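You operate a simulated robot arm through the tools that you are given. There is no shell and no other tool. Be economical: measure what you need, move in short steps, check, and stop when the job is done.

The job below is to be done with a simulated two-armed robot. You get a single attempt, and the scene is never put back.

## Task
Pick up the grease cartridge from the feed table before the yellow cover with one hand, pass it to the other hand and put it on the top shelf of the low rack.

It is judged by the outcome, as a careful person would: the job done as asked, and still so three seconds after it is handed in. It fails if anything else is knocked over, pushed out of place, dropped, spilled or broken. Lids that push on must go on centred and level and be pressed home; caps that screw on are set level and turned clockwise until they are tight.

## Robot
Two 7-joint arms with two-finger parallel grippers on one trunk, on a base that drives. Base frame: it is fixed to the floor where the robot stands at the start and does not move with it; the origin is under the middle of the robot, x ahead of it, y to its left, z up; the surface under the hand at the start is at about z = 1.04. Readings come in m, degrees, newtons and seconds.
The left shoulder is at the start at [0.026, 0.101, 1.312], the right one opposite. With the tool pointing down near the work surface each hand reaches from about 0.2 to 0.5 m from the robot's upright axis, wherever it stands, measured 20 degrees to its own side. Places, roughly: top shelf of the low rack [-1, 4.5, 1]. Payload 2.4 kg a hand.
Tool frame (each hand has its own): the origin (TCP) lies between the finger pads and is the grasp point; the fingertips stand 0.024 m ahead of it; z points along the fingers, y is the line along which they close. Largest opening 0.068 m; finger width 0.017, thickness 0.01; the body of the gripper, 0.04 by 0.07 m, starts 0.041 m behind the TCP.
Orientation is that of the tool frame in the base frame, as a unit quaternion [w, x, y, z]. With the fingers straight down and closing along the base's y, the tool's x points along the base's -x, its y along +y and its z along -z.

## Interface
- The arms move only by the tool send_rows. It takes "left_deltas", "right_deltas" or both (then of equal length, played together; a hand with none holds still); each is a list of rows, each an object (a shift or turn left out is 0, a gripper value left out holds the last) with "delta_rot": the turn, a rotation vector about the tool's x, y, z in degrees, a list of three; "delta_pos": the shift along the tool's x, y, z in m, a list of three; "hand": the finger opening in m, from 0 to 0.068. In form: [{"delta_rot": [rx, ry, rz], "delta_pos": [dx, dy, dz], "hand": hand}, ...]. A call has 1 to 8 rows; each row shifts and turns the commanded pose from where the row before left it, along the tool's axes as they then stand. A row lasts 0.2 s, in which the tool goes at most 0.05 m and 8.6 degrees; a call with a longer step from one row to the next is refused whole, and so is a gripper value outside its range. Where a pose cannot be reached the arm comes as near as it can. A force on the tool above 40 N (or 10 N above the force at the start of the call, whichever is more), or a blocked arm, ends the call early, and 0.2 s more pass. The fingers move at their own pace (about 0.072 m/s each) and stop on an object; they squeeze with about 20 N. The grip force told is the motor's: it shows also when the fingers shut on nothing. Time passes only in rows, and 0.2 s behind the last, so rows that do not move let the fingers close. The reply holds the time, the measured pose of the TCP, the force on the tool along the base axes, the opening and the grip force, in the units named above and with some noise, with the torque about the TCP (base axes, N m) and any sound that the robot's microphone picked up.
- Cameras (640 x 400 px; columns grow to the right, rows downward): "scene" is now at [0.1087, 0.0121, 1.4785]; the picture's right is [0.13, -0.99, 0.00], its down [-0.50, -0.07, -0.86] and it looks along [0.86, 0.12, -0.50] (base axes); focal length 275 px, centre (320, 200). "left" rides on the left gripper at [0.084, -0.011, -0.075] in its tool frame; the picture's right is [0.13, 0.99, 0.00], its down [-0.60, 0.08, -0.79] and it looks along [-0.79, 0.10, 0.61] (tool axes); focal length 251 px, centre (320, 200). "right" rides on the right gripper at [0.084, 0.011, -0.075] in its tool frame; the picture's right is [-0.13, 0.99, 0.00], its down [-0.60, -0.08, -0.79] and it looks along [-0.79, -0.10, 0.61] (tool axes); focal length 251 px, centre (320, 200). There is no depth. A picture from a camera that has moved, and an enlarged one, comes with that camera's place and axes in the base frame and with its lens.
- grab_frame(camera): a new picture of that camera. No time passes.
- move_column(by): slides the trunk up (or, below 0, down) by that many m; the arms and the scene camera ride with it, the base frame stays. It gives what a move gives, with no picture.
- drive_base(legs): drives the robot by 1 to 6 legs, each [ahead, left, turn to the left] in m, m and degrees, along the robot's own axes; the way and the turn of a leg run together, so that a leg with both is an arc; at most 1.5 m and 180 degrees a leg. The arms and the cameras ride along, it lands a little off, and it stops where it bumps. It gives what a move gives.
- turn_head(pan, tilt): turns the head with the scene camera to pan (to the left, within 86 degrees either way) and tilt (down, from -29 to 69), counted from straight ahead of the robot. It gives what a move gives.
- zoom(camera, box): a new picture of the part [left, top, right, bottom] of that camera's present view, enlarged. No time passes.
- job_done(): hands the job in; it is judged then, once.

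Work in short steps. Places have to be worked out from the pictures, the camera data and where the tool is seen: move nearer, look again, correct. Check each grasp and each placing, and mend what went wrong. You have 120 turns and 108 pictures in all, those below and enlarged ones among them. Open the grippers and draw the arms clear of the work before you hand the job in, unless the task says otherwise; then end with one line.

The tools are called after "Emit:" by a JSON object that holds its "method" and its "body". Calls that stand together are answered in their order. send_rows: Moves the arms, as the interface text tells. Its arguments: {"type":"object","properties":{"left_deltas":{"type":"array","items":{"type":"object","properties":{"delta_rot":{"type":"array","items":{"type":"number"}},"delta_pos":{"type":"array","items":{"type":"number"}},"hand":{"type":"number"}}}},"right_deltas":{"type":"array","items":{"type":"object","properties":{"delta_rot":{"type":"array","items":{"type":"number"}},"delta_pos":{"type":"array","items":{"type":"number"}},"hand":{"type":"number"}}}}},"required":[]} The other tools are called the same way: move_column (by) slides the trunk up or down; drive_base (legs) drives the base; turn_head (pan, tilt) turns the head that bears the scene camera; grab_frame (camera) takes a picture; zoom (camera, box) takes an enlarged picture of a part of a camera's view; job_done () hands the job in.

At the start:

```text
t: 0.0
left_ee_pos: [0.3771, 0.2514, 1.3134]
left_orientation: [0.0, 0.0, 1.0, 0.0]
left_contact_force: [1.0, 0.1, 0.2]
left_wrist_torque: [-0.02, 0.01, 0.0]
left_gripper_width: 0.0681
left_grip_force: 0.0
right_ee_pos: [0.3626, -0.1023, 1.3412]
right_orientation: [0.0, 0.0, 1.0, 0.0]
right_contact_force: [0.5, -0.4, 0.2]
right_wrist_torque: [0.02, 0.03, 0.03]
right_gripper_width: 0.0681
right_grip_force: 0.1
trunk travel left (down, up): [-0.525, 0.324]
robot x, y, heading: [0.0073, -0.0009, 0.0]
head pan, tilt: [7.7, 30.3]
```

scene: 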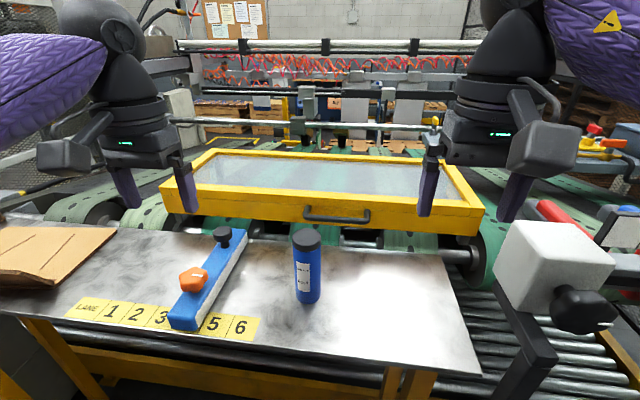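
right: 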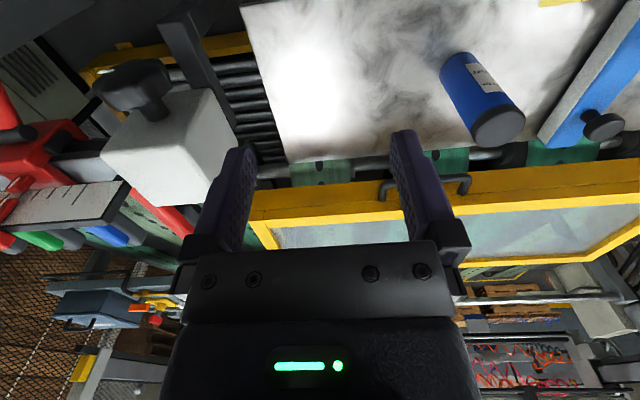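
left: 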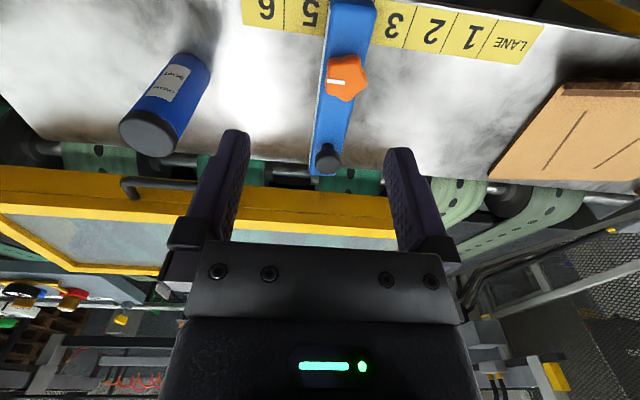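

The blue cartridge stands at about (0.49, 0.09), roughly 0.14 m tall and 0.054 m wide. I look down to check how much room the base has at the table, and zoom in on the cartridge.

Emit:
{"method": "zoom", "body": {"camera": "scene", "box": [160, 200, 400, 350]}}

Emit:
{"method": "turn_head", "body": {"pan": 0, "tilt": 65}}

Emit:
{"method": "grab_frame", "body": {"camera": "scene"}}

```text
2.67 times, centred on (280, 275) of scene
camera zoom: at [0.1087, 0.0121, 1.4785], right [0.13, -0.99, 0.0], down [-0.5, -0.07, -0.86], along [0.86, 0.12, -0.5], focal length 733 px, centre (427, 0)
```

zoom: 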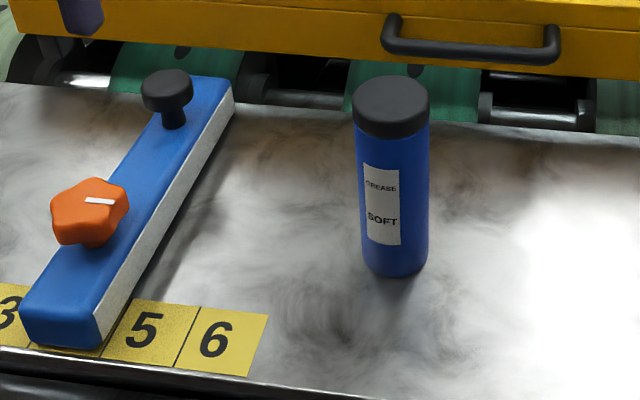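

```text
t: 1.0
left_ee_pos: [0.3758, 0.2502, 1.3144]
left_orientation: [0.0, 0.0, 1.0, -0.001]
left_contact_force: [0.5, 1.0, -0.1]
left_wrist_torque: [-0.07, -0.03, 0.01]
left_gripper_width: 0.0682
left_grip_force: 0.1
right_ee_pos: [0.3628, -0.1013, 1.3408]
right_orientation: [0.0, 0.0, 1.0, 0.0]
right_contact_force: [0.0, -0.4, 0.1]
right_wrist_torque: [-0.03, -0.01, -0.01]
right_gripper_width: 0.0679
right_grip_force: 0.1
trunk travel left (down, up): [-0.525, 0.324]
robot x, y, heading: [-0.001, 0.0049, 0.1]
head pan, tilt: [0.0, 65.0]
```

```text
103 pictures are left
camera scene: at [0.0799, 0.0, 1.4314], right [0.0, -1.0, 0.0], down [-0.91, 0.0, -0.42], along [0.42, 0.0, -0.91], focal length 275 px, centre (320, 200)
```

scene: 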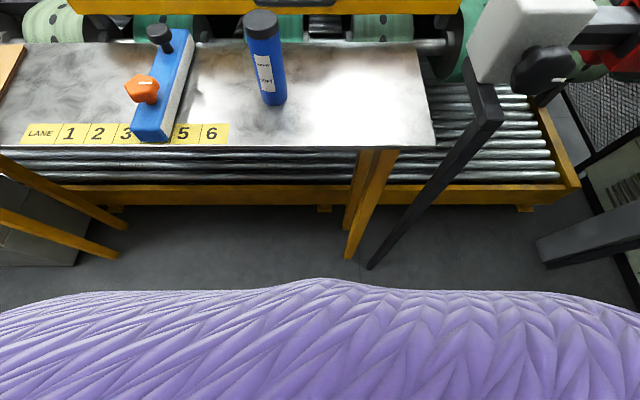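

Cartridge centre comes out at about (0.482, 0.087), with the cap top at about z = 1.175. I shift the robot left and slightly ahead, so the right hand can take the body from the right side.

Emit:
{"method": "drive_base", "body": {"legs": [[0.0, 0.1, 0], [0.04, 0, 0]]}}

Emit:
{"method": "turn_head", "body": {"pan": -5, "tilt": 40}}

Emit:
{"method": "grab_frame", "body": {"camera": "scene"}}

```text
t: 2.6
left_ee_pos: [0.4175, 0.3523, 1.314]
left_orientation: [-0.001, 0.0, 1.0, 0.0]
left_contact_force: [1.1, 0.0, -0.4]
left_wrist_torque: [0.02, 0.0, 0.0]
left_gripper_width: 0.068
left_grip_force: 0.1
right_ee_pos: [0.4057, -0.0008, 1.341]
right_orientation: [0.0, 0.0, 1.0, 0.0]
right_contact_force: [0.8, 0.4, -0.5]
right_wrist_torque: [0.01, 0.04, 0.04]
right_gripper_width: 0.0683
right_grip_force: 0.1
trunk travel left (down, up): [-0.525, 0.324]
robot x, y, heading: [0.0389, 0.0995, 0.1]
head pan, tilt: [0.0, 65.0]
```

```text
t: 3.5
left_ee_pos: [0.4168, 0.3507, 1.313]
left_orientation: [0.0, -0.001, 1.0, 0.0]
left_contact_force: [0.7, 0.0, 0.3]
left_wrist_torque: [0.03, -0.03, 0.02]
left_gripper_width: 0.0679
left_grip_force: 0.1
right_ee_pos: [0.4011, -0.0003, 1.342]
right_orientation: [0.0, 0.0, 1.0, 0.0]
right_contact_force: [0.4, -0.3, -0.9]
right_wrist_torque: [-0.04, 0.0, 0.03]
right_gripper_width: 0.0678
right_grip_force: 0.1
trunk travel left (down, up): [-0.525, 0.324]
robot x, y, heading: [0.0369, 0.1022, 0.1]
head pan, tilt: [-5.0, 40.0]
```

```text
102 pictures are left
camera scene: at [0.1438, 0.0934, 1.4636], right [-0.09, -1.0, 0.0], down [-0.64, 0.06, -0.77], along [0.76, -0.07, -0.64], focal length 275 px, centre (320, 200)
```

scene: 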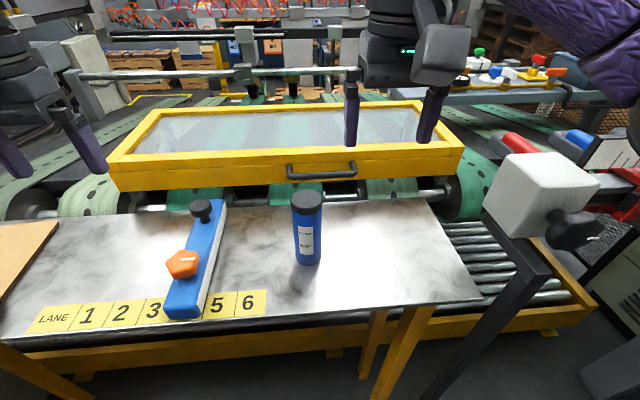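

Refined cartridge centre is about (0.487, 0.086). I yaw the right hand so its camera side faces right, in free air.

Emit:
{"method": "send_rows", "body": {"right_deltas": [{"delta_rot": [0, 0, -8.5]}, {"delta_rot": [0, 0, -8.5]}, {"delta_rot": [0, 0, -8.5]}, {"delta_rot": [0, 0, -8.5]}, {"delta_rot": [0, 0, -8.5]}, {"delta_rot": [0, 0, -8.5]}, {"delta_rot": [0, 0, -8.5]}, {"delta_rot": [0, 0, -8.5]}]}}

Emit:
{"method": "send_rows", "body": {"right_deltas": [{"delta_rot": [0, 0, -8]}, {"delta_rot": [0, 0, -8]}, {"delta_rot": [0, 0, -6]}, {"delta_rot": [0, -8, 0]}, {"delta_rot": [0, -8, 0]}, {"delta_rot": [0, -8, 0]}, {"delta_rot": [0, -8, 0]}, {"delta_rot": [0, -8, 0]}]}}

```text
t: 5.3
left_ee_pos: [0.4156, 0.3527, 1.3141]
left_orientation: [0.001, -0.001, 1.0, 0.0]
left_contact_force: [0.1, 0.0, -0.6]
left_wrist_torque: [0.03, 0.04, 0.01]
left_gripper_width: 0.0681
left_grip_force: 0.1
right_ee_pos: [0.3471, 0.0266, 1.3213]
right_orientation: [0.0, -0.559, 0.829, 0.0]
right_contact_force: [0.0, -0.1, 0.0]
right_wrist_torque: [0.02, 0.01, -0.01]
right_gripper_width: 0.0679
right_grip_force: 0.0
right hand out of reach, approached as far as the arm can: row 6, 7, 8
trunk travel left (down, up): [-0.525, 0.324]
robot x, y, heading: [0.0377, 0.0995, 0.2]
head pan, tilt: [-5.0, 40.0]
```

```text
t: 7.1
left_ee_pos: [0.4156, 0.3509, 1.3135]
left_orientation: [0.0, -0.001, 1.0, -0.001]
left_contact_force: [-0.2, 0.4, 0.1]
left_wrist_torque: [0.04, 0.01, 0.01]
left_gripper_width: 0.0679
left_grip_force: 0.1
right_ee_pos: [0.2774, 0.0544, 1.3054]
right_orientation: [0.243, -0.664, 0.665, 0.242]
right_contact_force: [-0.6, 0.2, -0.6]
right_wrist_torque: [0.01, 0.0, -0.01]
right_gripper_width: 0.0683
right_grip_force: 0.0
right hand out of reach, approached as far as the arm can: row 1, 2, 3, 8
trunk travel left (down, up): [-0.525, 0.324]
robot x, y, heading: [0.0374, 0.102, -0.0]
head pan, tilt: [-5.0, 40.0]
```

The orientation was reached but the position came up short, because the hand is still high. I move it outward and down while staying right of the cartridge.

Emit:
{"method": "send_rows", "body": {"right_deltas": [{"delta_pos": [0.022, -0.01, 0.009]}, {"delta_pos": [0.022, -0.02, 0.009]}, {"delta_pos": [0.022, -0.02, 0.009]}, {"delta_pos": [0.022, -0.02, 0.009]}, {"delta_pos": [0.022, -0.02, 0.009]}]}}

```text
t: 8.3
left_ee_pos: [0.4163, 0.351, 1.314]
left_orientation: [0.0, -0.001, 1.0, 0.0]
left_contact_force: [-0.1, 0.4, 0.2]
left_wrist_torque: [-0.01, 0.03, 0.0]
left_gripper_width: 0.0677
left_grip_force: 0.2
right_ee_pos: [0.2559, 0.0515, 1.2684]
right_orientation: [0.242, -0.664, 0.664, 0.242]
right_contact_force: [0.4, 0.3, 0.1]
right_wrist_torque: [0.03, 0.01, 0.03]
right_gripper_width: 0.0681
right_grip_force: 0.0
right hand out of reach, approached as far as the arm can: row 1, 2, 3, 4, 5
trunk travel left (down, up): [-0.525, 0.324]
robot x, y, heading: [0.0387, 0.096, 0.1]
head pan, tilt: [-5.0, 40.0]
```

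Reach in x is limited with a full 90° yaw. I turn the yaw part of the way back, about the vertical, and see where reach returns.

Emit:
{"method": "send_rows", "body": {"right_deltas": [{"delta_rot": [5.1, 0, 6.1]}, {"delta_rot": [5.1, 0, 6.1]}, {"delta_rot": [5.1, 0, 6.1]}, {"delta_rot": [5.1, 0, 6.1]}, {"delta_rot": [5.1, 0, 6.1]}]}}

Emit:
{"method": "grab_frame", "body": {"camera": "scene"}}

```text
t: 9.5
left_ee_pos: [0.4156, 0.3506, 1.3136]
left_orientation: [0.0, -0.001, 1.0, -0.001]
left_contact_force: [0.2, 0.3, -0.2]
left_wrist_torque: [-0.03, 0.0, 0.02]
left_gripper_width: 0.0683
left_grip_force: 0.1
right_ee_pos: [0.2939, 0.0532, 1.2886]
right_orientation: [0.31, -0.398, 0.851, 0.146]
right_contact_force: [0.7, 0.2, 0.0]
right_wrist_torque: [-0.03, -0.03, -0.01]
right_gripper_width: 0.0678
right_grip_force: 0.0
right hand out of reach, approached as far as the arm can: row 2, 3, 4, 5
trunk travel left (down, up): [-0.525, 0.324]
robot x, y, heading: [0.0404, 0.1014, 0.1]
head pan, tilt: [-5.0, 40.0]
```

```text
101 pictures are left
camera scene: at [0.1437, 0.0934, 1.4637], right [-0.09, -1.0, 0.0], down [-0.64, 0.06, -0.77], along [0.76, -0.07, -0.64], focal length 275 px, centre (320, 200)
```

scene: 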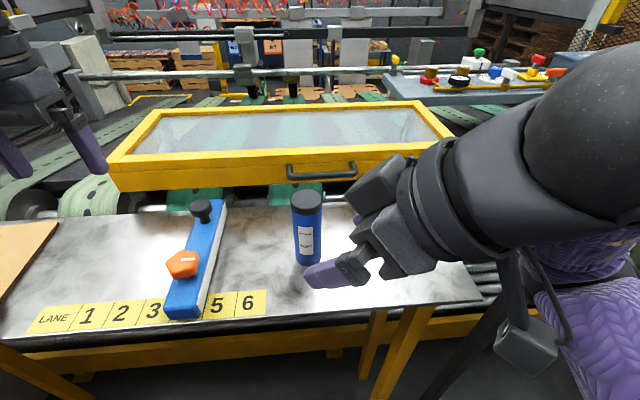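

The arm still can't reach. I keep turning the yaw back towards the arm's natural direction and check.

Emit:
{"method": "send_rows", "body": {"right_deltas": [{"delta_rot": [5.1, 0, 6.1]}, {"delta_rot": [5.1, 0, 6.1]}, {"delta_rot": [5.1, 0, 6.1]}, {}]}}

```text
t: 10.5
left_ee_pos: [0.4156, 0.3512, 1.3142]
left_orientation: [0.0, -0.001, 1.0, 0.001]
left_contact_force: [-0.3, -0.6, 0.5]
left_wrist_torque: [0.01, -0.01, 0.01]
left_gripper_width: 0.0678
left_grip_force: 0.1
right_ee_pos: [0.3033, 0.0547, 1.2949]
right_orientation: [0.332, -0.214, 0.915, 0.079]
right_contact_force: [0.1, 0.2, 0.6]
right_wrist_torque: [0.05, 0.01, -0.02]
right_gripper_width: 0.068
right_grip_force: 0.1
right hand out of reach, approached as far as the arm can: row 1, 2
trunk travel left (down, up): [-0.525, 0.324]
robot x, y, heading: [0.0376, 0.1017, 0.0]
head pan, tilt: [-5.0, 40.0]
```

Reach is back at about 26° yaw with 40° tilt. I move to a staging pose 0.12 m back from the cartridge along the approach line.

Emit:
{"method": "send_rows", "body": {"right_deltas": [{"delta_pos": [-0.003, -0.0135, 0.036]}, {"delta_pos": [-0.003, -0.0135, 0.036]}, {"delta_pos": [-0.003, -0.0135, 0.036]}, {"delta_pos": [-0.003, -0.0135, 0.036]}]}}

Emit:
{"method": "grab_frame", "body": {"camera": "right"}}

Emit:
{"method": "grab_frame", "body": {"camera": "scene"}}

```text
t: 11.5
left_ee_pos: [0.4166, 0.3516, 1.3141]
left_orientation: [0.0, -0.001, 1.0, 0.0]
left_contact_force: [-0.1, -0.6, 0.2]
left_wrist_torque: [-0.01, -0.02, -0.03]
left_gripper_width: 0.0681
left_grip_force: 0.1
right_ee_pos: [0.4183, 0.0539, 1.1911]
right_orientation: [0.333, -0.215, 0.915, 0.079]
right_contact_force: [-0.3, -1.0, -0.9]
right_wrist_torque: [-0.06, -0.02, 0.03]
right_gripper_width: 0.068
right_grip_force: 0.1
trunk travel left (down, up): [-0.525, 0.324]
robot x, y, heading: [0.0412, 0.1048, 0.1]
head pan, tilt: [-5.0, 40.0]
```

```text
100 pictures are left
camera right: at [0.3126, 0.0137, 1.194], right [-0.35, 0.93, 0.08], down [-0.01, -0.09, 1.0], along [0.94, 0.35, 0.04], focal length 251 px, centre (320, 200)
```

right: 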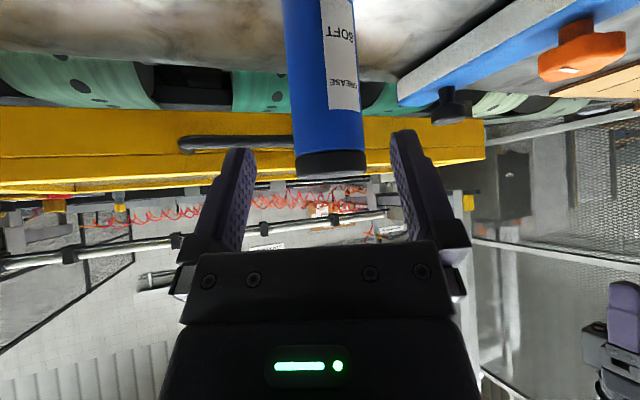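

```text
99 pictures are left
camera scene: at [0.1441, 0.0935, 1.4636], right [-0.09, -1.0, 0.0], down [-0.64, 0.06, -0.77], along [0.76, -0.07, -0.64], focal length 275 px, centre (320, 200)
```

scene: 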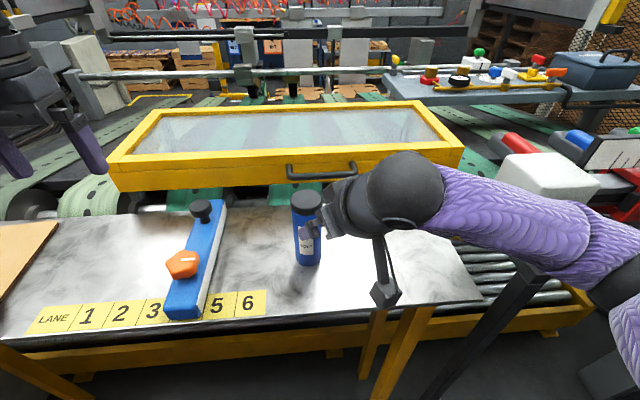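

The approach line passes within a few millimetres of the cartridge axis. I advance 0.06 m and look again before straddling it.

Emit:
{"method": "send_rows", "body": {"right_deltas": [{"delta_pos": [0, 0, 0.02]}, {"delta_pos": [0, 0, 0.02]}, {"delta_pos": [0, 0, 0.02]}]}}

Emit:
{"method": "grab_frame", "body": {"camera": "right"}}

Emit:
{"method": "zoom", "body": {"camera": "scene", "box": [240, 160, 440, 285]}}

```text
t: 12.3
left_ee_pos: [0.4172, 0.3505, 1.3142]
left_orientation: [0.0, -0.001, 1.0, -0.001]
left_contact_force: [-0.2, -0.6, -0.6]
left_wrist_torque: [0.03, 0.0, -0.02]
left_gripper_width: 0.068
left_grip_force: 0.0
right_ee_pos: [0.4536, 0.0724, 1.1457]
right_orientation: [0.333, -0.215, 0.915, 0.079]
right_contact_force: [-0.1, -0.3, 0.2]
right_wrist_torque: [0.0, -0.05, 0.01]
right_gripper_width: 0.0679
right_grip_force: 0.1
trunk travel left (down, up): [-0.525, 0.324]
robot x, y, heading: [0.0393, 0.1008, -0.1]
head pan, tilt: [-5.0, 40.0]
```

```text
98 pictures are left
camera right: at [0.3481, 0.033, 1.1503], right [-0.35, 0.93, 0.08], down [-0.01, -0.09, 1.0], along [0.94, 0.35, 0.04], focal length 251 px, centre (320, 200)
```

right: 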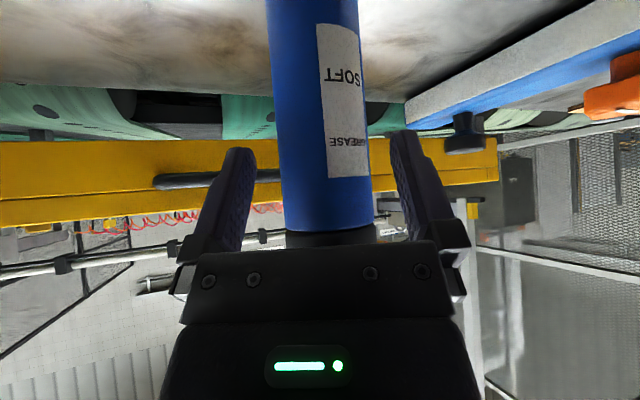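

```text
3.20 times, centred on (340, 222) of scene
camera zoom: at [0.144, 0.0936, 1.4636], right [-0.09, -1.0, 0.0], down [-0.64, 0.06, -0.77], along [0.76, -0.07, -0.64], focal length 880 px, centre (256, 128)
```

zoom: 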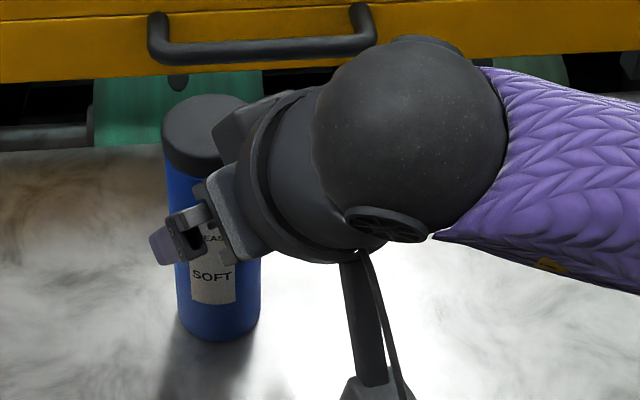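

The line is centred, but at 40° tilt the gripper body would hit the cartridge before the pads reach its axis. I back off and tilt further, to about 58° from vertical.

Emit:
{"method": "send_rows", "body": {"right_deltas": [{"delta_pos": [0, 0, -0.03]}, {"delta_pos": [0, 0, -0.03]}, {"delta_rot": [0, -6, 0]}, {"delta_rot": [0, -6, 0]}, {"delta_rot": [0, -6, 0]}]}}

```text
t: 13.5
left_ee_pos: [0.417, 0.3506, 1.3134]
left_orientation: [0.0, -0.001, 1.0, 0.0]
left_contact_force: [-0.3, 0.5, 0.0]
left_wrist_torque: [0.03, 0.02, 0.01]
left_gripper_width: 0.068
left_grip_force: 0.3
right_ee_pos: [0.4179, 0.054, 1.1916]
right_orientation: [0.472, -0.199, 0.852, 0.111]
right_contact_force: [0.1, -0.4, 0.6]
right_wrist_torque: [-0.01, 0.01, 0.03]
right_gripper_width: 0.0679
right_grip_force: 0.0
trunk travel left (down, up): [-0.525, 0.324]
robot x, y, heading: [0.0402, 0.1017, 0.2]
head pan, tilt: [-5.0, 40.0]
```

The tilt is reached. I drop onto the new approach line, advance part of the way, and check.

Emit:
{"method": "send_rows", "body": {"right_deltas": [{"delta_pos": [0.0165, -0.001, 0.005]}, {"delta_pos": [0.0165, 0, 0.006]}, {"delta_pos": [0, 0, 0.02]}, {"delta_pos": [0, 0, 0.02]}, {"delta_pos": [0, 0, 0.01]}]}}

Emit:
{"method": "grab_frame", "body": {"camera": "right"}}

Emit:
{"method": "zoom", "body": {"camera": "scene", "box": [240, 160, 440, 285]}}

```text
t: 14.7
left_ee_pos: [0.417, 0.3512, 1.3132]
left_orientation: [-0.001, 0.0, 1.0, 0.0]
left_contact_force: [0.2, 0.4, -0.6]
left_wrist_torque: [-0.01, -0.03, 0.02]
left_gripper_width: 0.0681
left_grip_force: 0.0
right_ee_pos: [0.4485, 0.0665, 1.1304]
right_orientation: [0.471, -0.2, 0.852, 0.112]
right_contact_force: [-0.9, 0.0, -0.6]
right_wrist_torque: [-0.05, 0.0, 0.0]
right_gripper_width: 0.068
right_grip_force: 0.0
trunk travel left (down, up): [-0.525, 0.324]
robot x, y, heading: [0.039, 0.1018, -0.1]
head pan, tilt: [-5.0, 40.0]
```

```text
96 pictures are left
camera right: at [0.347, 0.0285, 1.0992], right [-0.38, 0.92, 0.11], down [-0.28, -0.23, 0.93], along [0.88, 0.32, 0.34], focal length 251 px, centre (320, 200)
```

right: 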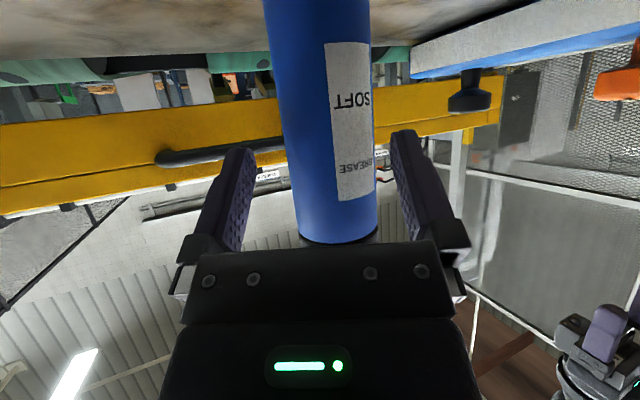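

```text
3.20 times, centred on (340, 222) of scene
camera zoom: at [0.1438, 0.0934, 1.4637], right [-0.09, -1.0, 0.0], down [-0.64, 0.06, -0.77], along [0.76, -0.07, -0.64], focal length 880 px, centre (256, 128)
```

zoom: 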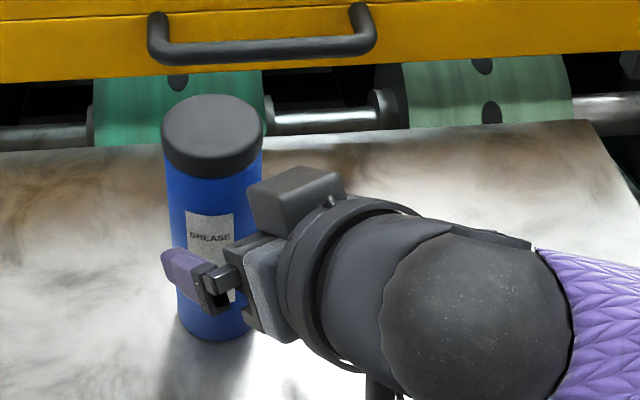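

The housing on the gripper's back would come close to the cap. I tilt 5° more and stop about 12 mm short of the axis, so the fingertip half of the pads does the gripping.

Emit:
{"method": "send_rows", "body": {"right_deltas": [{"delta_rot": [0, -5, 0]}, {"delta_pos": [-0.001, 0.001, 0.011]}, {"delta_pos": [-0.001, 0, 0.011]}, {"delta_pos": [-0.001, 0, 0.011]}]}}

Emit:
{"method": "grab_frame", "body": {"camera": "right"}}

Emit:
{"method": "zoom", "body": {"camera": "scene", "box": [240, 160, 440, 285]}}

```text
t: 15.7
left_ee_pos: [0.4151, 0.3502, 1.3152]
left_orientation: [0.0, -0.001, 1.0, 0.001]
left_contact_force: [-1.1, 0.0, -0.6]
left_wrist_torque: [-0.02, 0.03, 0.0]
left_gripper_width: 0.068
left_grip_force: 0.0
right_ee_pos: [0.4777, 0.0636, 1.1164]
right_orientation: [0.508, -0.195, 0.83, 0.12]
right_contact_force: [-0.5, 0.0, -0.2]
right_wrist_torque: [0.02, -0.02, 0.02]
right_gripper_width: 0.0679
right_grip_force: 0.1
right hand out of reach, approached as far as the arm can: row 2
trunk travel left (down, up): [-0.525, 0.324]
robot x, y, heading: [0.0398, 0.1017, -0.2]
head pan, tilt: [-5.0, 40.0]
```

```text
94 pictures are left
camera right: at [0.3785, 0.0276, 1.0749], right [-0.39, 0.91, 0.12], down [-0.35, -0.26, 0.9], along [0.85, 0.31, 0.42], focal length 251 px, centre (320, 200)
```

right: 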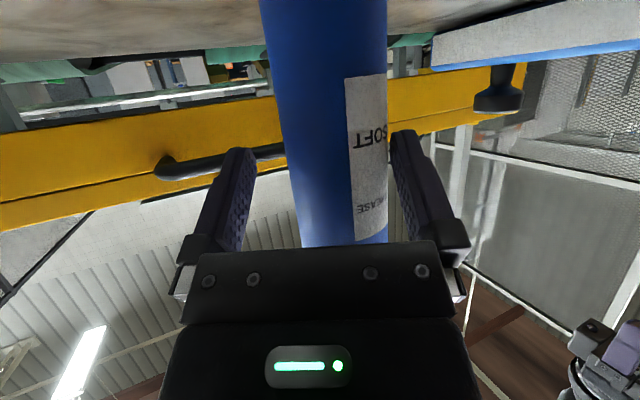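

```text
3.20 times, centred on (340, 222) of scene
camera zoom: at [0.1438, 0.0935, 1.4637], right [-0.09, -1.0, 0.0], down [-0.64, 0.06, -0.77], along [0.76, -0.07, -0.64], focal length 880 px, centre (256, 128)
```

zoom: 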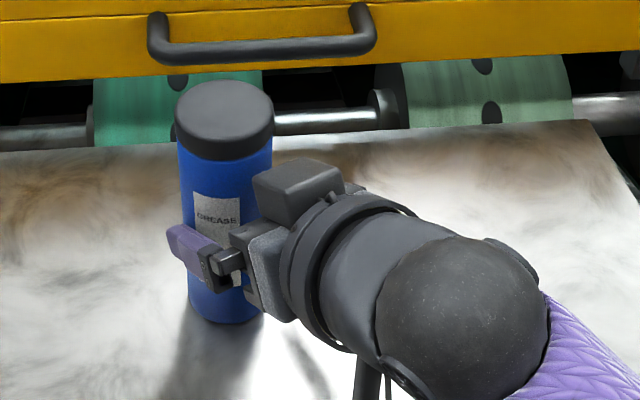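

The arm hit a limit and nudged the cartridge slightly, and it still stands. It lies about 18 mm ahead of the TCP, against the left finger, so I use a small base move to centre and deepen the grip.

Emit:
{"method": "drive_base", "body": {"legs": [[0.009, 0.01, 0]]}}

Emit:
{"method": "grab_frame", "body": {"camera": "right"}}

Emit:
{"method": "zoom", "body": {"camera": "scene", "box": [240, 160, 440, 285]}}

```text
t: 16.5
left_ee_pos: [0.4253, 0.3628, 1.3137]
left_orientation: [-0.001, -0.001, 1.0, -0.001]
left_contact_force: [0.7, -0.4, 0.0]
left_wrist_torque: [0.0, -0.01, 0.01]
left_gripper_width: 0.068
left_grip_force: 0.0
right_ee_pos: [0.4868, 0.0738, 1.1156]
right_orientation: [0.507, -0.196, 0.83, 0.121]
right_contact_force: [-0.6, -0.5, -0.1]
right_wrist_torque: [0.02, -0.02, 0.01]
right_gripper_width: 0.0681
right_grip_force: 0.1
trunk travel left (down, up): [-0.525, 0.324]
robot x, y, heading: [0.0466, 0.1107, -0.0]
head pan, tilt: [-5.0, 40.0]
```

```text
92 pictures are left
camera right: at [0.3877, 0.0379, 1.075], right [-0.39, 0.91, 0.12], down [-0.35, -0.26, 0.9], along [0.85, 0.31, 0.42], focal length 251 px, centre (320, 200)
```

right: 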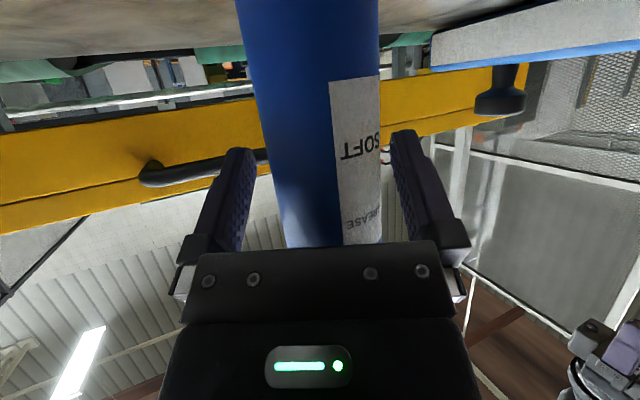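

```text
3.20 times, centred on (340, 222) of scene
camera zoom: at [0.1532, 0.104, 1.4636], right [-0.09, -1.0, 0.0], down [-0.64, 0.06, -0.77], along [0.76, -0.07, -0.64], focal length 880 px, centre (256, 128)
```

zoom: 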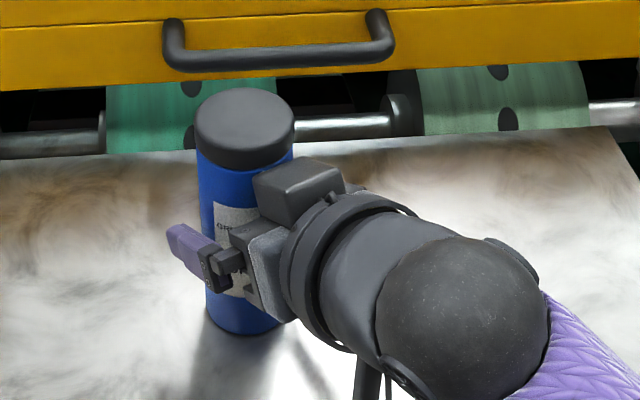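

The cartridge is now centred and deep enough between the pads. I close the gripper.

Emit:
{"method": "send_rows", "body": {"right_deltas": [{"hand": 0.03}, {"hand": 0.03}, {"hand": 0.03}]}}

Emit:
{"method": "grab_frame", "body": {"camera": "right"}}

```text
t: 17.3
left_ee_pos: [0.4248, 0.3608, 1.3148]
left_orientation: [0.0, 0.0, 1.0, 0.0]
left_contact_force: [0.2, -0.2, -0.1]
left_wrist_torque: [0.04, 0.05, -0.02]
left_gripper_width: 0.0681
left_grip_force: 0.0
right_ee_pos: [0.4861, 0.0736, 1.1158]
right_orientation: [0.509, -0.193, 0.83, 0.119]
right_contact_force: [-0.1, 0.8, 0.5]
right_wrist_torque: [0.01, -0.02, -0.01]
right_gripper_width: 0.051
right_grip_force: 19.6
trunk travel left (down, up): [-0.525, 0.324]
robot x, y, heading: [0.0511, 0.11, 0.4]
head pan, tilt: [-5.0, 40.0]
```

```text
90 pictures are left
camera right: at [0.3871, 0.0373, 1.0752], right [-0.39, 0.91, 0.12], down [-0.35, -0.26, 0.9], along [0.85, 0.31, 0.42], focal length 251 px, centre (320, 200)
```

right: 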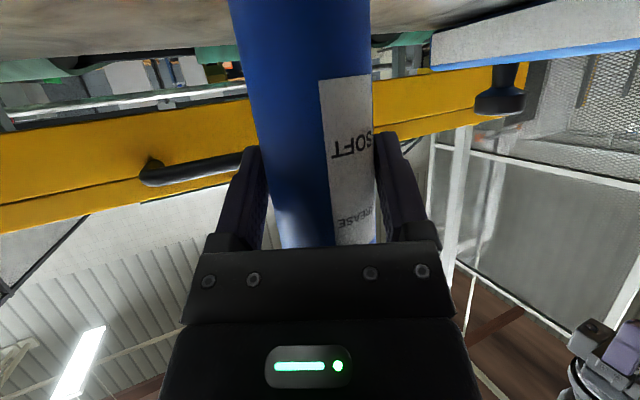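

Gripped at 0.051 m width with 20 N. I lift it straight up with the trunk.

Emit:
{"method": "move_column", "body": {"by": 0.15}}

Emit:
{"method": "grab_frame", "body": {"camera": "scene"}}

```text
t: 19.0
left_ee_pos: [0.4265, 0.3608, 1.4633]
left_orientation: [-0.001, 0.0, 1.0, -0.001]
left_contact_force: [1.2, -0.3, -0.2]
left_wrist_torque: [0.0, -0.02, 0.01]
left_gripper_width: 0.0679
left_grip_force: 0.2
right_ee_pos: [0.4863, 0.0742, 1.2652]
right_orientation: [0.508, -0.195, 0.83, 0.121]
right_contact_force: [-0.7, 0.3, -4.2]
right_wrist_torque: [0.01, 0.02, -0.01]
right_gripper_width: 0.0505
right_grip_force: 19.9
trunk travel left (down, up): [-0.675, 0.174]
robot x, y, heading: [0.0509, 0.1122, -0.2]
head pan, tilt: [-5.0, 40.0]
```

```text
89 pictures are left
camera scene: at [0.1464, 0.1032, 1.6137], right [-0.09, -1.0, 0.0], down [-0.64, 0.06, -0.77], along [0.76, -0.07, -0.64], focal length 275 px, centre (320, 200)
```

scene: 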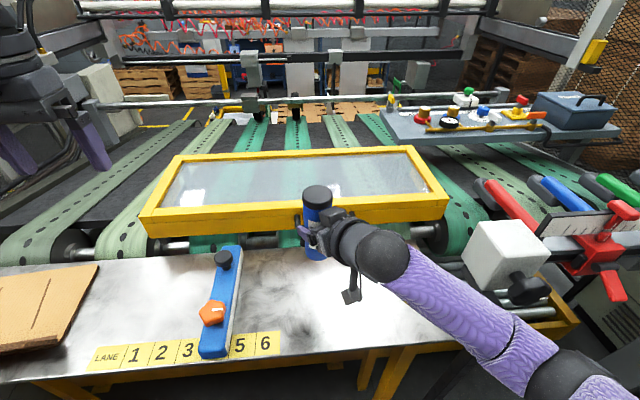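

The cartridge is held upright and lifted (about 0.4 kg). I draw it in over the table and start yawing it, so the two hands can face each other.

Emit:
{"method": "send_rows", "body": {"right_deltas": [{"delta_pos": [0.0153, 0.0168, -0.0298]}, {"delta_pos": [0.0153, 0.0168, -0.0298]}, {"delta_pos": [0.0153, 0.0168, -0.0298]}, {"delta_pos": [0.0153, 0.0168, -0.0298]}, {"delta_rot": [-7.1, 0, -3.6]}, {"delta_rot": [-7.1, 0, -3.6]}, {"delta_rot": [-7.1, 0, -3.6]}]}}

```text
t: 20.6
left_ee_pos: [0.4273, 0.3601, 1.4639]
left_orientation: [-0.001, -0.001, 1.0, 0.001]
left_contact_force: [0.4, -0.3, -0.5]
left_wrist_torque: [-0.01, 0.02, 0.0]
left_gripper_width: 0.0682
left_grip_force: 0.0
right_ee_pos: [0.4663, 0.0671, 1.2626]
right_orientation: [0.472, -0.36, 0.773, 0.222]
right_contact_force: [0.5, 0.6, -4.1]
right_wrist_torque: [-0.02, 0.0, 0.0]
right_gripper_width: 0.0504
right_grip_force: 20.0
right hand out of reach, approached as far as the arm can: row 1, 2, 3, 4
trunk travel left (down, up): [-0.675, 0.174]
robot x, y, heading: [0.0503, 0.1088, -0.0]
head pan, tilt: [-5.0, 40.0]
```

Interesting: pulling in was the limited motion, and yawing out here works. I carry on yawing towards 90° at this spot.

Emit:
{"method": "send_rows", "body": {"right_deltas": [{"delta_rot": [-7.1, 0, -3.6]}, {"delta_rot": [-7.1, 0, -3.6]}, {"delta_rot": [-7.1, 0, -3.6]}, {"delta_rot": [-7.1, 0, -3.6]}, {"delta_rot": [-7.1, 0, -3.6]}]}}

Emit:
{"method": "grab_frame", "body": {"camera": "scene"}}

```text
t: 21.8
left_ee_pos: [0.4259, 0.3615, 1.4637]
left_orientation: [-0.001, 0.0, 1.0, 0.0]
left_contact_force: [-1.5, 0.4, -0.6]
left_wrist_torque: [0.02, -0.04, 0.0]
left_gripper_width: 0.0679
left_grip_force: 0.0
right_ee_pos: [0.449, 0.1035, 1.2576]
right_orientation: [0.381, -0.579, 0.614, 0.378]
right_contact_force: [-0.4, -0.8, -4.3]
right_wrist_torque: [-0.02, 0.02, 0.04]
right_gripper_width: 0.0505
right_grip_force: 19.9
right hand out of reach, approached as far as the arm can: row 1, 2
trunk travel left (down, up): [-0.675, 0.174]
robot x, y, heading: [0.0503, 0.1093, 0.0]
head pan, tilt: [-5.0, 40.0]
```

```text
88 pictures are left
camera scene: at [0.1466, 0.1032, 1.6138], right [-0.09, -1.0, 0.0], down [-0.64, 0.06, -0.77], along [0.76, -0.07, -0.64], focal length 275 px, centre (320, 200)
```

scene: 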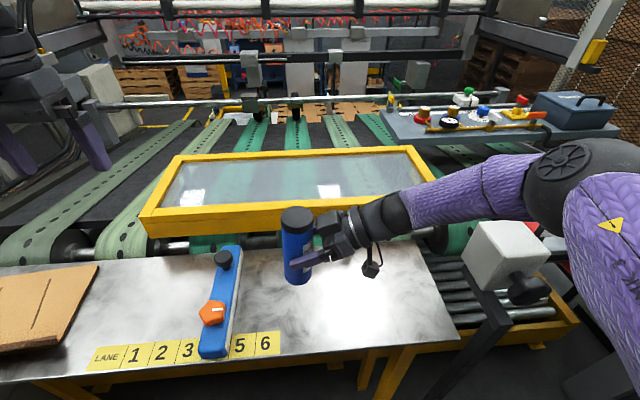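

The right hand now points left (+y), with the cartridge upright at about (0.449, 0.111). I mirror this with the left hand: yaw it the other way while lowering, keeping it well to the left.

Emit:
{"method": "send_rows", "body": {"left_deltas": [{"delta_rot": [0, 0, 8.5], "delta_pos": [0, 0, 0.012]}, {"delta_rot": [0, 0, 8.5], "delta_pos": [0, 0, 0.012]}, {"delta_rot": [0, 0, 8.5], "delta_pos": [0, 0, 0.012]}, {"delta_rot": [0, 0, 8.5], "delta_pos": [0, 0, 0.012]}, {"delta_rot": [0, -8, 0], "delta_pos": [0, 0, 0.0]}, {"delta_rot": [0, -8, 0], "delta_pos": [0, 0, 0.0]}, {"delta_rot": [0, -8, 0], "delta_pos": [0, 0, 0.0]}, {"delta_rot": [0, -8, 0], "delta_pos": [0, 0, 0.0]}]}}

```text
t: 22.7
left_ee_pos: [0.4282, 0.3598, 1.4246]
left_orientation: [0.005, 0.231, 0.973, -0.003]
left_contact_force: [0.3, 0.1, 0.3]
left_wrist_torque: [-0.01, 0.01, 0.04]
left_gripper_width: 0.068
left_grip_force: 0.0
right_ee_pos: [0.4484, 0.1049, 1.2573]
right_orientation: [0.381, -0.579, 0.613, 0.379]
right_contact_force: [0.6, 0.4, -3.6]
right_wrist_torque: [-0.02, 0.0, 0.01]
right_gripper_width: 0.0504
right_grip_force: 20.5
trunk travel left (down, up): [-0.675, 0.174]
robot x, y, heading: [0.0491, 0.1114, 0.0]
head pan, tilt: [-5.0, 40.0]
stopped in row 4 (left hand): the force on the tool passed its limit at 84 N (the readings are from after the stop); the commanded pose is now the measured one
```

The left hand met a force of 84 N and stopped. I look before moving anything.

Emit:
{"method": "turn_head", "body": {"pan": 35, "tilt": 20}}

Emit:
{"method": "grab_frame", "body": {"camera": "scene"}}

Emit:
{"method": "grab_frame", "body": {"camera": "left"}}

```text
t: 23.8
left_ee_pos: [0.4275, 0.3602, 1.4244]
left_orientation: [0.005, 0.231, 0.973, -0.003]
left_contact_force: [-0.6, -0.7, -0.7]
left_wrist_torque: [0.02, 0.0, 0.06]
left_gripper_width: 0.0679
left_grip_force: 0.0
right_ee_pos: [0.4489, 0.1045, 1.2578]
right_orientation: [0.381, -0.579, 0.613, 0.379]
right_contact_force: [0.1, 0.1, -3.0]
right_wrist_torque: [-0.05, -0.02, 0.01]
right_gripper_width: 0.0506
right_grip_force: 20.4
trunk travel left (down, up): [-0.675, 0.174]
robot x, y, heading: [0.0474, 0.1113, -0.0]
head pan, tilt: [35.0, 20.0]
```

```text
87 pictures are left
camera scene: at [0.138, 0.164, 1.6452], right [0.57, -0.82, 0.0], down [-0.28, -0.2, -0.94], along [0.77, 0.54, -0.34], focal length 275 px, centre (320, 200)
```

scene: 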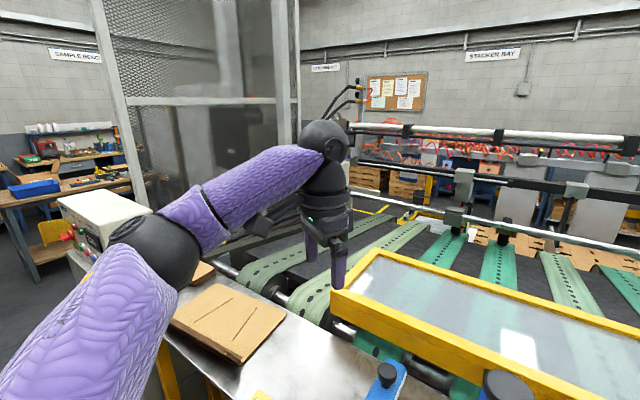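

```text
86 pictures are left
camera left: at [0.3468, 0.3873, 1.498], right [0.33, 0.94, 0.0], down [0.57, -0.19, 0.8], along [0.75, -0.27, -0.6], focal length 251 px, centre (320, 200)
```

left: 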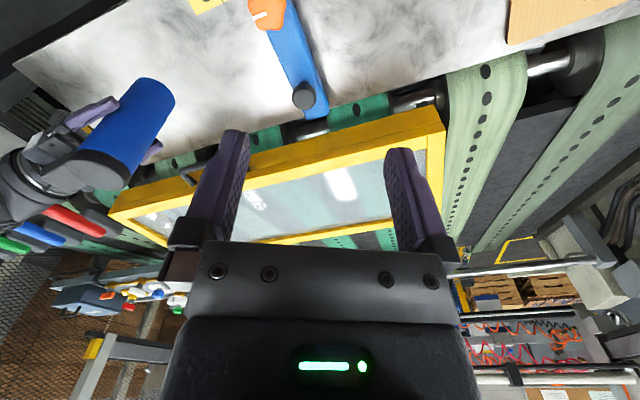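

The left camera block seems to have met the robot's own forearm during the yaw; nothing in the scene was touched. I tilt first, which swings the camera away from the forearm, and yaw afterwards.

Emit:
{"method": "send_rows", "body": {"left_deltas": [{"delta_rot": [0, -8, 0]}, {"delta_rot": [0, -8, 0]}, {"delta_rot": [0, -8, 0]}, {"delta_rot": [0, -8, 0]}, {"delta_rot": [0, -8, 0]}]}}

Emit:
{"method": "grab_frame", "body": {"camera": "scene"}}

```text
t: 25.0
left_ee_pos: [0.4271, 0.3604, 1.4243]
left_orientation: [0.338, 0.216, 0.912, -0.082]
left_contact_force: [0.0, -0.4, 0.3]
left_wrist_torque: [0.0, -0.01, 0.05]
left_gripper_width: 0.0677
left_grip_force: 0.2
right_ee_pos: [0.4483, 0.1044, 1.2581]
right_orientation: [0.382, -0.579, 0.614, 0.377]
right_contact_force: [0.0, -0.7, -4.8]
right_wrist_torque: [-0.04, 0.01, -0.02]
right_gripper_width: 0.0504
right_grip_force: 20.4
trunk travel left (down, up): [-0.675, 0.174]
robot x, y, heading: [0.0485, 0.1134, -0.2]
head pan, tilt: [35.0, 20.0]
```

```text
85 pictures are left
camera scene: at [0.1373, 0.1644, 1.6453], right [0.57, -0.82, 0.0], down [-0.28, -0.2, -0.94], along [0.77, 0.54, -0.34], focal length 275 px, centre (320, 200)
```

scene: 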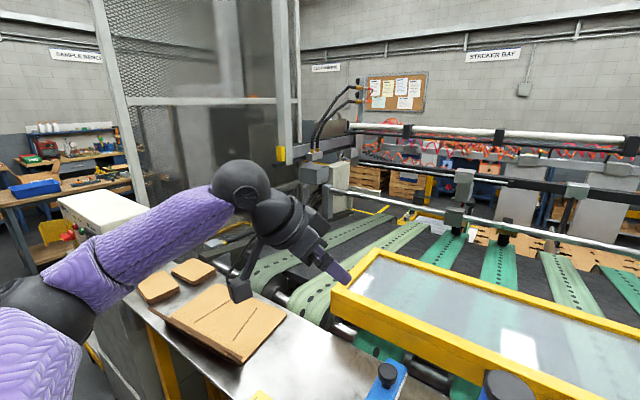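

The tilt is done without contact. Now I yaw the left hand clockwise about the vertical in two stages.

Emit:
{"method": "send_rows", "body": {"left_deltas": [{"delta_rot": [5.1, 0, 6.1]}, {"delta_rot": [5.1, 0, 6.1]}, {"delta_rot": [5.1, 0, 6.1]}, {"delta_rot": [5.1, 0, 6.1]}]}}

Emit:
{"method": "grab_frame", "body": {"camera": "scene"}}

```text
t: 26.0
left_ee_pos: [0.4269, 0.3592, 1.4234]
left_orientation: [0.303, 0.46, 0.818, -0.169]
left_contact_force: [1.0, -0.1, -0.2]
left_wrist_torque: [0.01, 0.0, 0.03]
left_gripper_width: 0.068
left_grip_force: 0.1
right_ee_pos: [0.4498, 0.1037, 1.2573]
right_orientation: [0.381, -0.58, 0.613, 0.379]
right_contact_force: [-0.6, 0.5, -4.0]
right_wrist_torque: [-0.04, -0.03, 0.0]
right_gripper_width: 0.0507
right_grip_force: 19.5
trunk travel left (down, up): [-0.675, 0.174]
robot x, y, heading: [0.0449, 0.1091, -0.0]
head pan, tilt: [35.0, 20.0]
```

```text
84 pictures are left
camera scene: at [0.1383, 0.164, 1.6452], right [0.57, -0.82, 0.0], down [-0.28, -0.2, -0.94], along [0.77, 0.54, -0.34], focal length 275 px, centre (320, 200)
```

scene: 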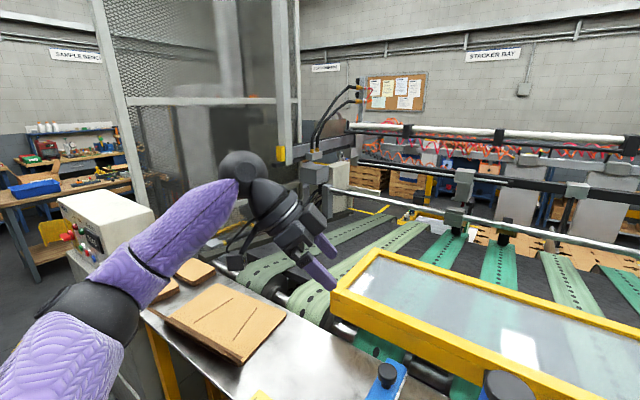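

No contact. I finish the yaw to about −90°.

Emit:
{"method": "send_rows", "body": {"left_deltas": [{"delta_rot": [5.1, 0, 6.1]}, {"delta_rot": [5.1, 0, 6.1]}, {"delta_rot": [5.1, 0, 6.1]}, {"delta_rot": [4.5, 0, 5.4]}]}}

Emit:
{"method": "grab_frame", "body": {"camera": "scene"}}

```text
t: 27.0
left_ee_pos: [0.4262, 0.3605, 1.4249]
left_orientation: [0.249, 0.662, 0.665, -0.239]
left_contact_force: [0.2, -0.3, -0.4]
left_wrist_torque: [-0.01, 0.01, -0.01]
left_gripper_width: 0.0679
left_grip_force: 0.0
right_ee_pos: [0.448, 0.1049, 1.258]
right_orientation: [0.382, -0.579, 0.613, 0.379]
right_contact_force: [-0.2, -0.3, -4.2]
right_wrist_torque: [-0.02, -0.02, -0.02]
right_gripper_width: 0.0508
right_grip_force: 19.9
trunk travel left (down, up): [-0.675, 0.174]
robot x, y, heading: [0.0476, 0.1087, 0.1]
head pan, tilt: [35.0, 20.0]
```

```text
83 pictures are left
camera scene: at [0.1381, 0.1639, 1.6452], right [0.57, -0.82, 0.0], down [-0.28, -0.2, -0.94], along [0.77, 0.54, -0.34], focal length 275 px, centre (320, 200)
```

scene: 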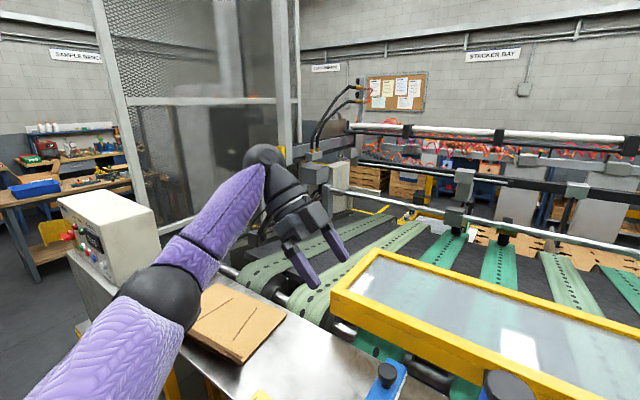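

The left hand is now mirrored: pointing right and down, closing along x. I bring it to a staging pose 0.1 m from the cap and look.

Emit:
{"method": "send_rows", "body": {"left_deltas": [{"delta_pos": [-0.0228, 0.0046, 0.0292]}, {"delta_pos": [-0.0228, 0.0046, 0.0292]}, {"delta_pos": [-0.0228, 0.0046, 0.0292]}, {"delta_pos": [-0.0228, 0.0046, 0.0292]}, {"delta_pos": [-0.0228, 0.0046, 0.0292]}]}}

Emit:
{"method": "turn_head", "body": {"pan": 0, "tilt": 40}}

Emit:
{"method": "grab_frame", "body": {"camera": "scene"}}

Emit:
{"method": "grab_frame", "body": {"camera": "left"}}

```text
t: 28.2
left_ee_pos: [0.4503, 0.1791, 1.3854]
left_orientation: [0.248, 0.661, 0.666, -0.239]
left_contact_force: [0.3, 0.1, 0.3]
left_wrist_torque: [0.02, 0.03, -0.01]
left_gripper_width: 0.0681
left_grip_force: 0.0
right_ee_pos: [0.4498, 0.1045, 1.2568]
right_orientation: [0.382, -0.579, 0.612, 0.379]
right_contact_force: [0.0, -0.5, -5.2]
right_wrist_torque: [-0.05, -0.02, 0.02]
right_gripper_width: 0.0504
right_grip_force: 19.9
trunk travel left (down, up): [-0.675, 0.174]
robot x, y, heading: [0.0481, 0.1092, -0.0]
head pan, tilt: [35.0, 20.0]
```

```text
t: 29.2
left_ee_pos: [0.4506, 0.1807, 1.3855]
left_orientation: [0.249, 0.661, 0.666, -0.24]
left_contact_force: [0.5, -0.4, -0.1]
left_wrist_torque: [0.01, -0.02, 0.01]
left_gripper_width: 0.068
left_grip_force: 0.0
right_ee_pos: [0.449, 0.1042, 1.2577]
right_orientation: [0.381, -0.58, 0.612, 0.379]
right_contact_force: [-0.1, 0.2, -4.9]
right_wrist_torque: [-0.06, -0.02, 0.02]
right_gripper_width: 0.0506
right_grip_force: 20.3
trunk travel left (down, up): [-0.675, 0.174]
robot x, y, heading: [0.0465, 0.1131, 0.2]
head pan, tilt: [0.0, 40.0]
```

```text
82 pictures are left
camera scene: at [0.1467, 0.1107, 1.6139], right [0.0, -1.0, 0.0], down [-0.64, 0.0, -0.77], along [0.77, 0.0, -0.64], focal length 275 px, centre (320, 200)
```

scene: 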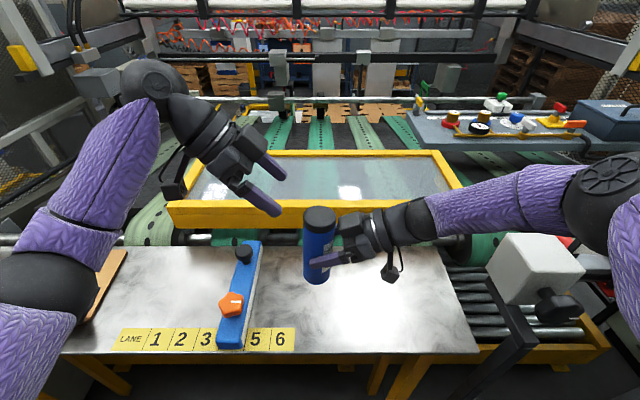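

```text
81 pictures are left
camera left: at [0.4386, 0.2916, 1.3877], right [0.99, 0.11, -0.07], down [0.07, 0.05, 1.0], along [0.11, -0.99, 0.05], focal length 251 px, centre (320, 200)
```

left: 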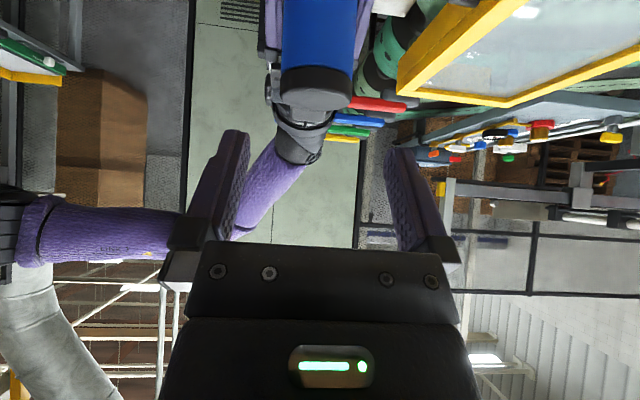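

Cap is at about (0.455, 0.106) with its top at z ≈ 1.322. I correct x by about 5 mm and advance 0.06 m, then check.

Emit:
{"method": "send_rows", "body": {"left_deltas": [{"delta_pos": [-0.002, 0.0045, 0.02]}, {"delta_pos": [-0.002, 0, 0.02]}, {"delta_pos": [0, 0, 0.02]}]}}

Emit:
{"method": "zoom", "body": {"camera": "scene", "box": [220, 140, 420, 265]}}

Emit:
{"method": "grab_frame", "body": {"camera": "left"}}

```text
t: 30.0
left_ee_pos: [0.4595, 0.1377, 1.3445]
left_orientation: [0.247, 0.661, 0.667, -0.24]
left_contact_force: [0.2, 0.2, 0.0]
left_wrist_torque: [0.02, 0.04, 0.01]
left_gripper_width: 0.0678
left_grip_force: 0.1
right_ee_pos: [0.4489, 0.1034, 1.2562]
right_orientation: [0.381, -0.58, 0.613, 0.379]
right_contact_force: [-0.3, 0.3, -4.2]
right_wrist_torque: [-0.04, -0.02, 0.03]
right_gripper_width: 0.0508
right_grip_force: 20.0
trunk travel left (down, up): [-0.675, 0.174]
robot x, y, heading: [0.0443, 0.106, 0.1]
head pan, tilt: [0.0, 40.0]
```

```text
3.20 times, centred on (320, 202) of scene
camera zoom: at [0.1468, 0.1101, 1.6138], right [0.0, -1.0, 0.0], down [-0.64, 0.0, -0.77], along [0.77, 0.0, -0.64], focal length 880 px, centre (320, 192)
```

zoom: 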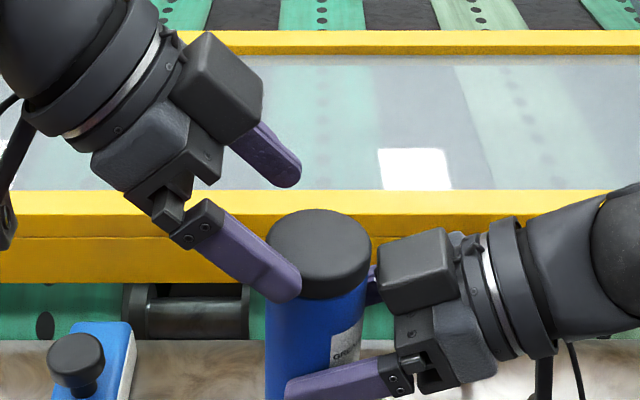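

```text
79 pictures are left
camera left: at [0.4462, 0.2497, 1.3464], right [0.99, 0.11, -0.08], down [0.07, 0.05, 1.0], along [0.11, -0.99, 0.05], focal length 251 px, centre (320, 200)
```

left: 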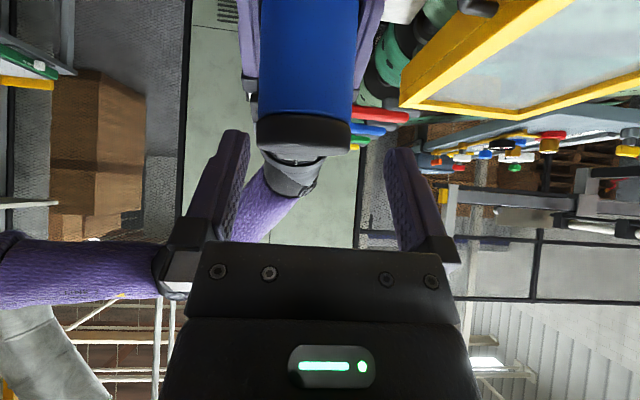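

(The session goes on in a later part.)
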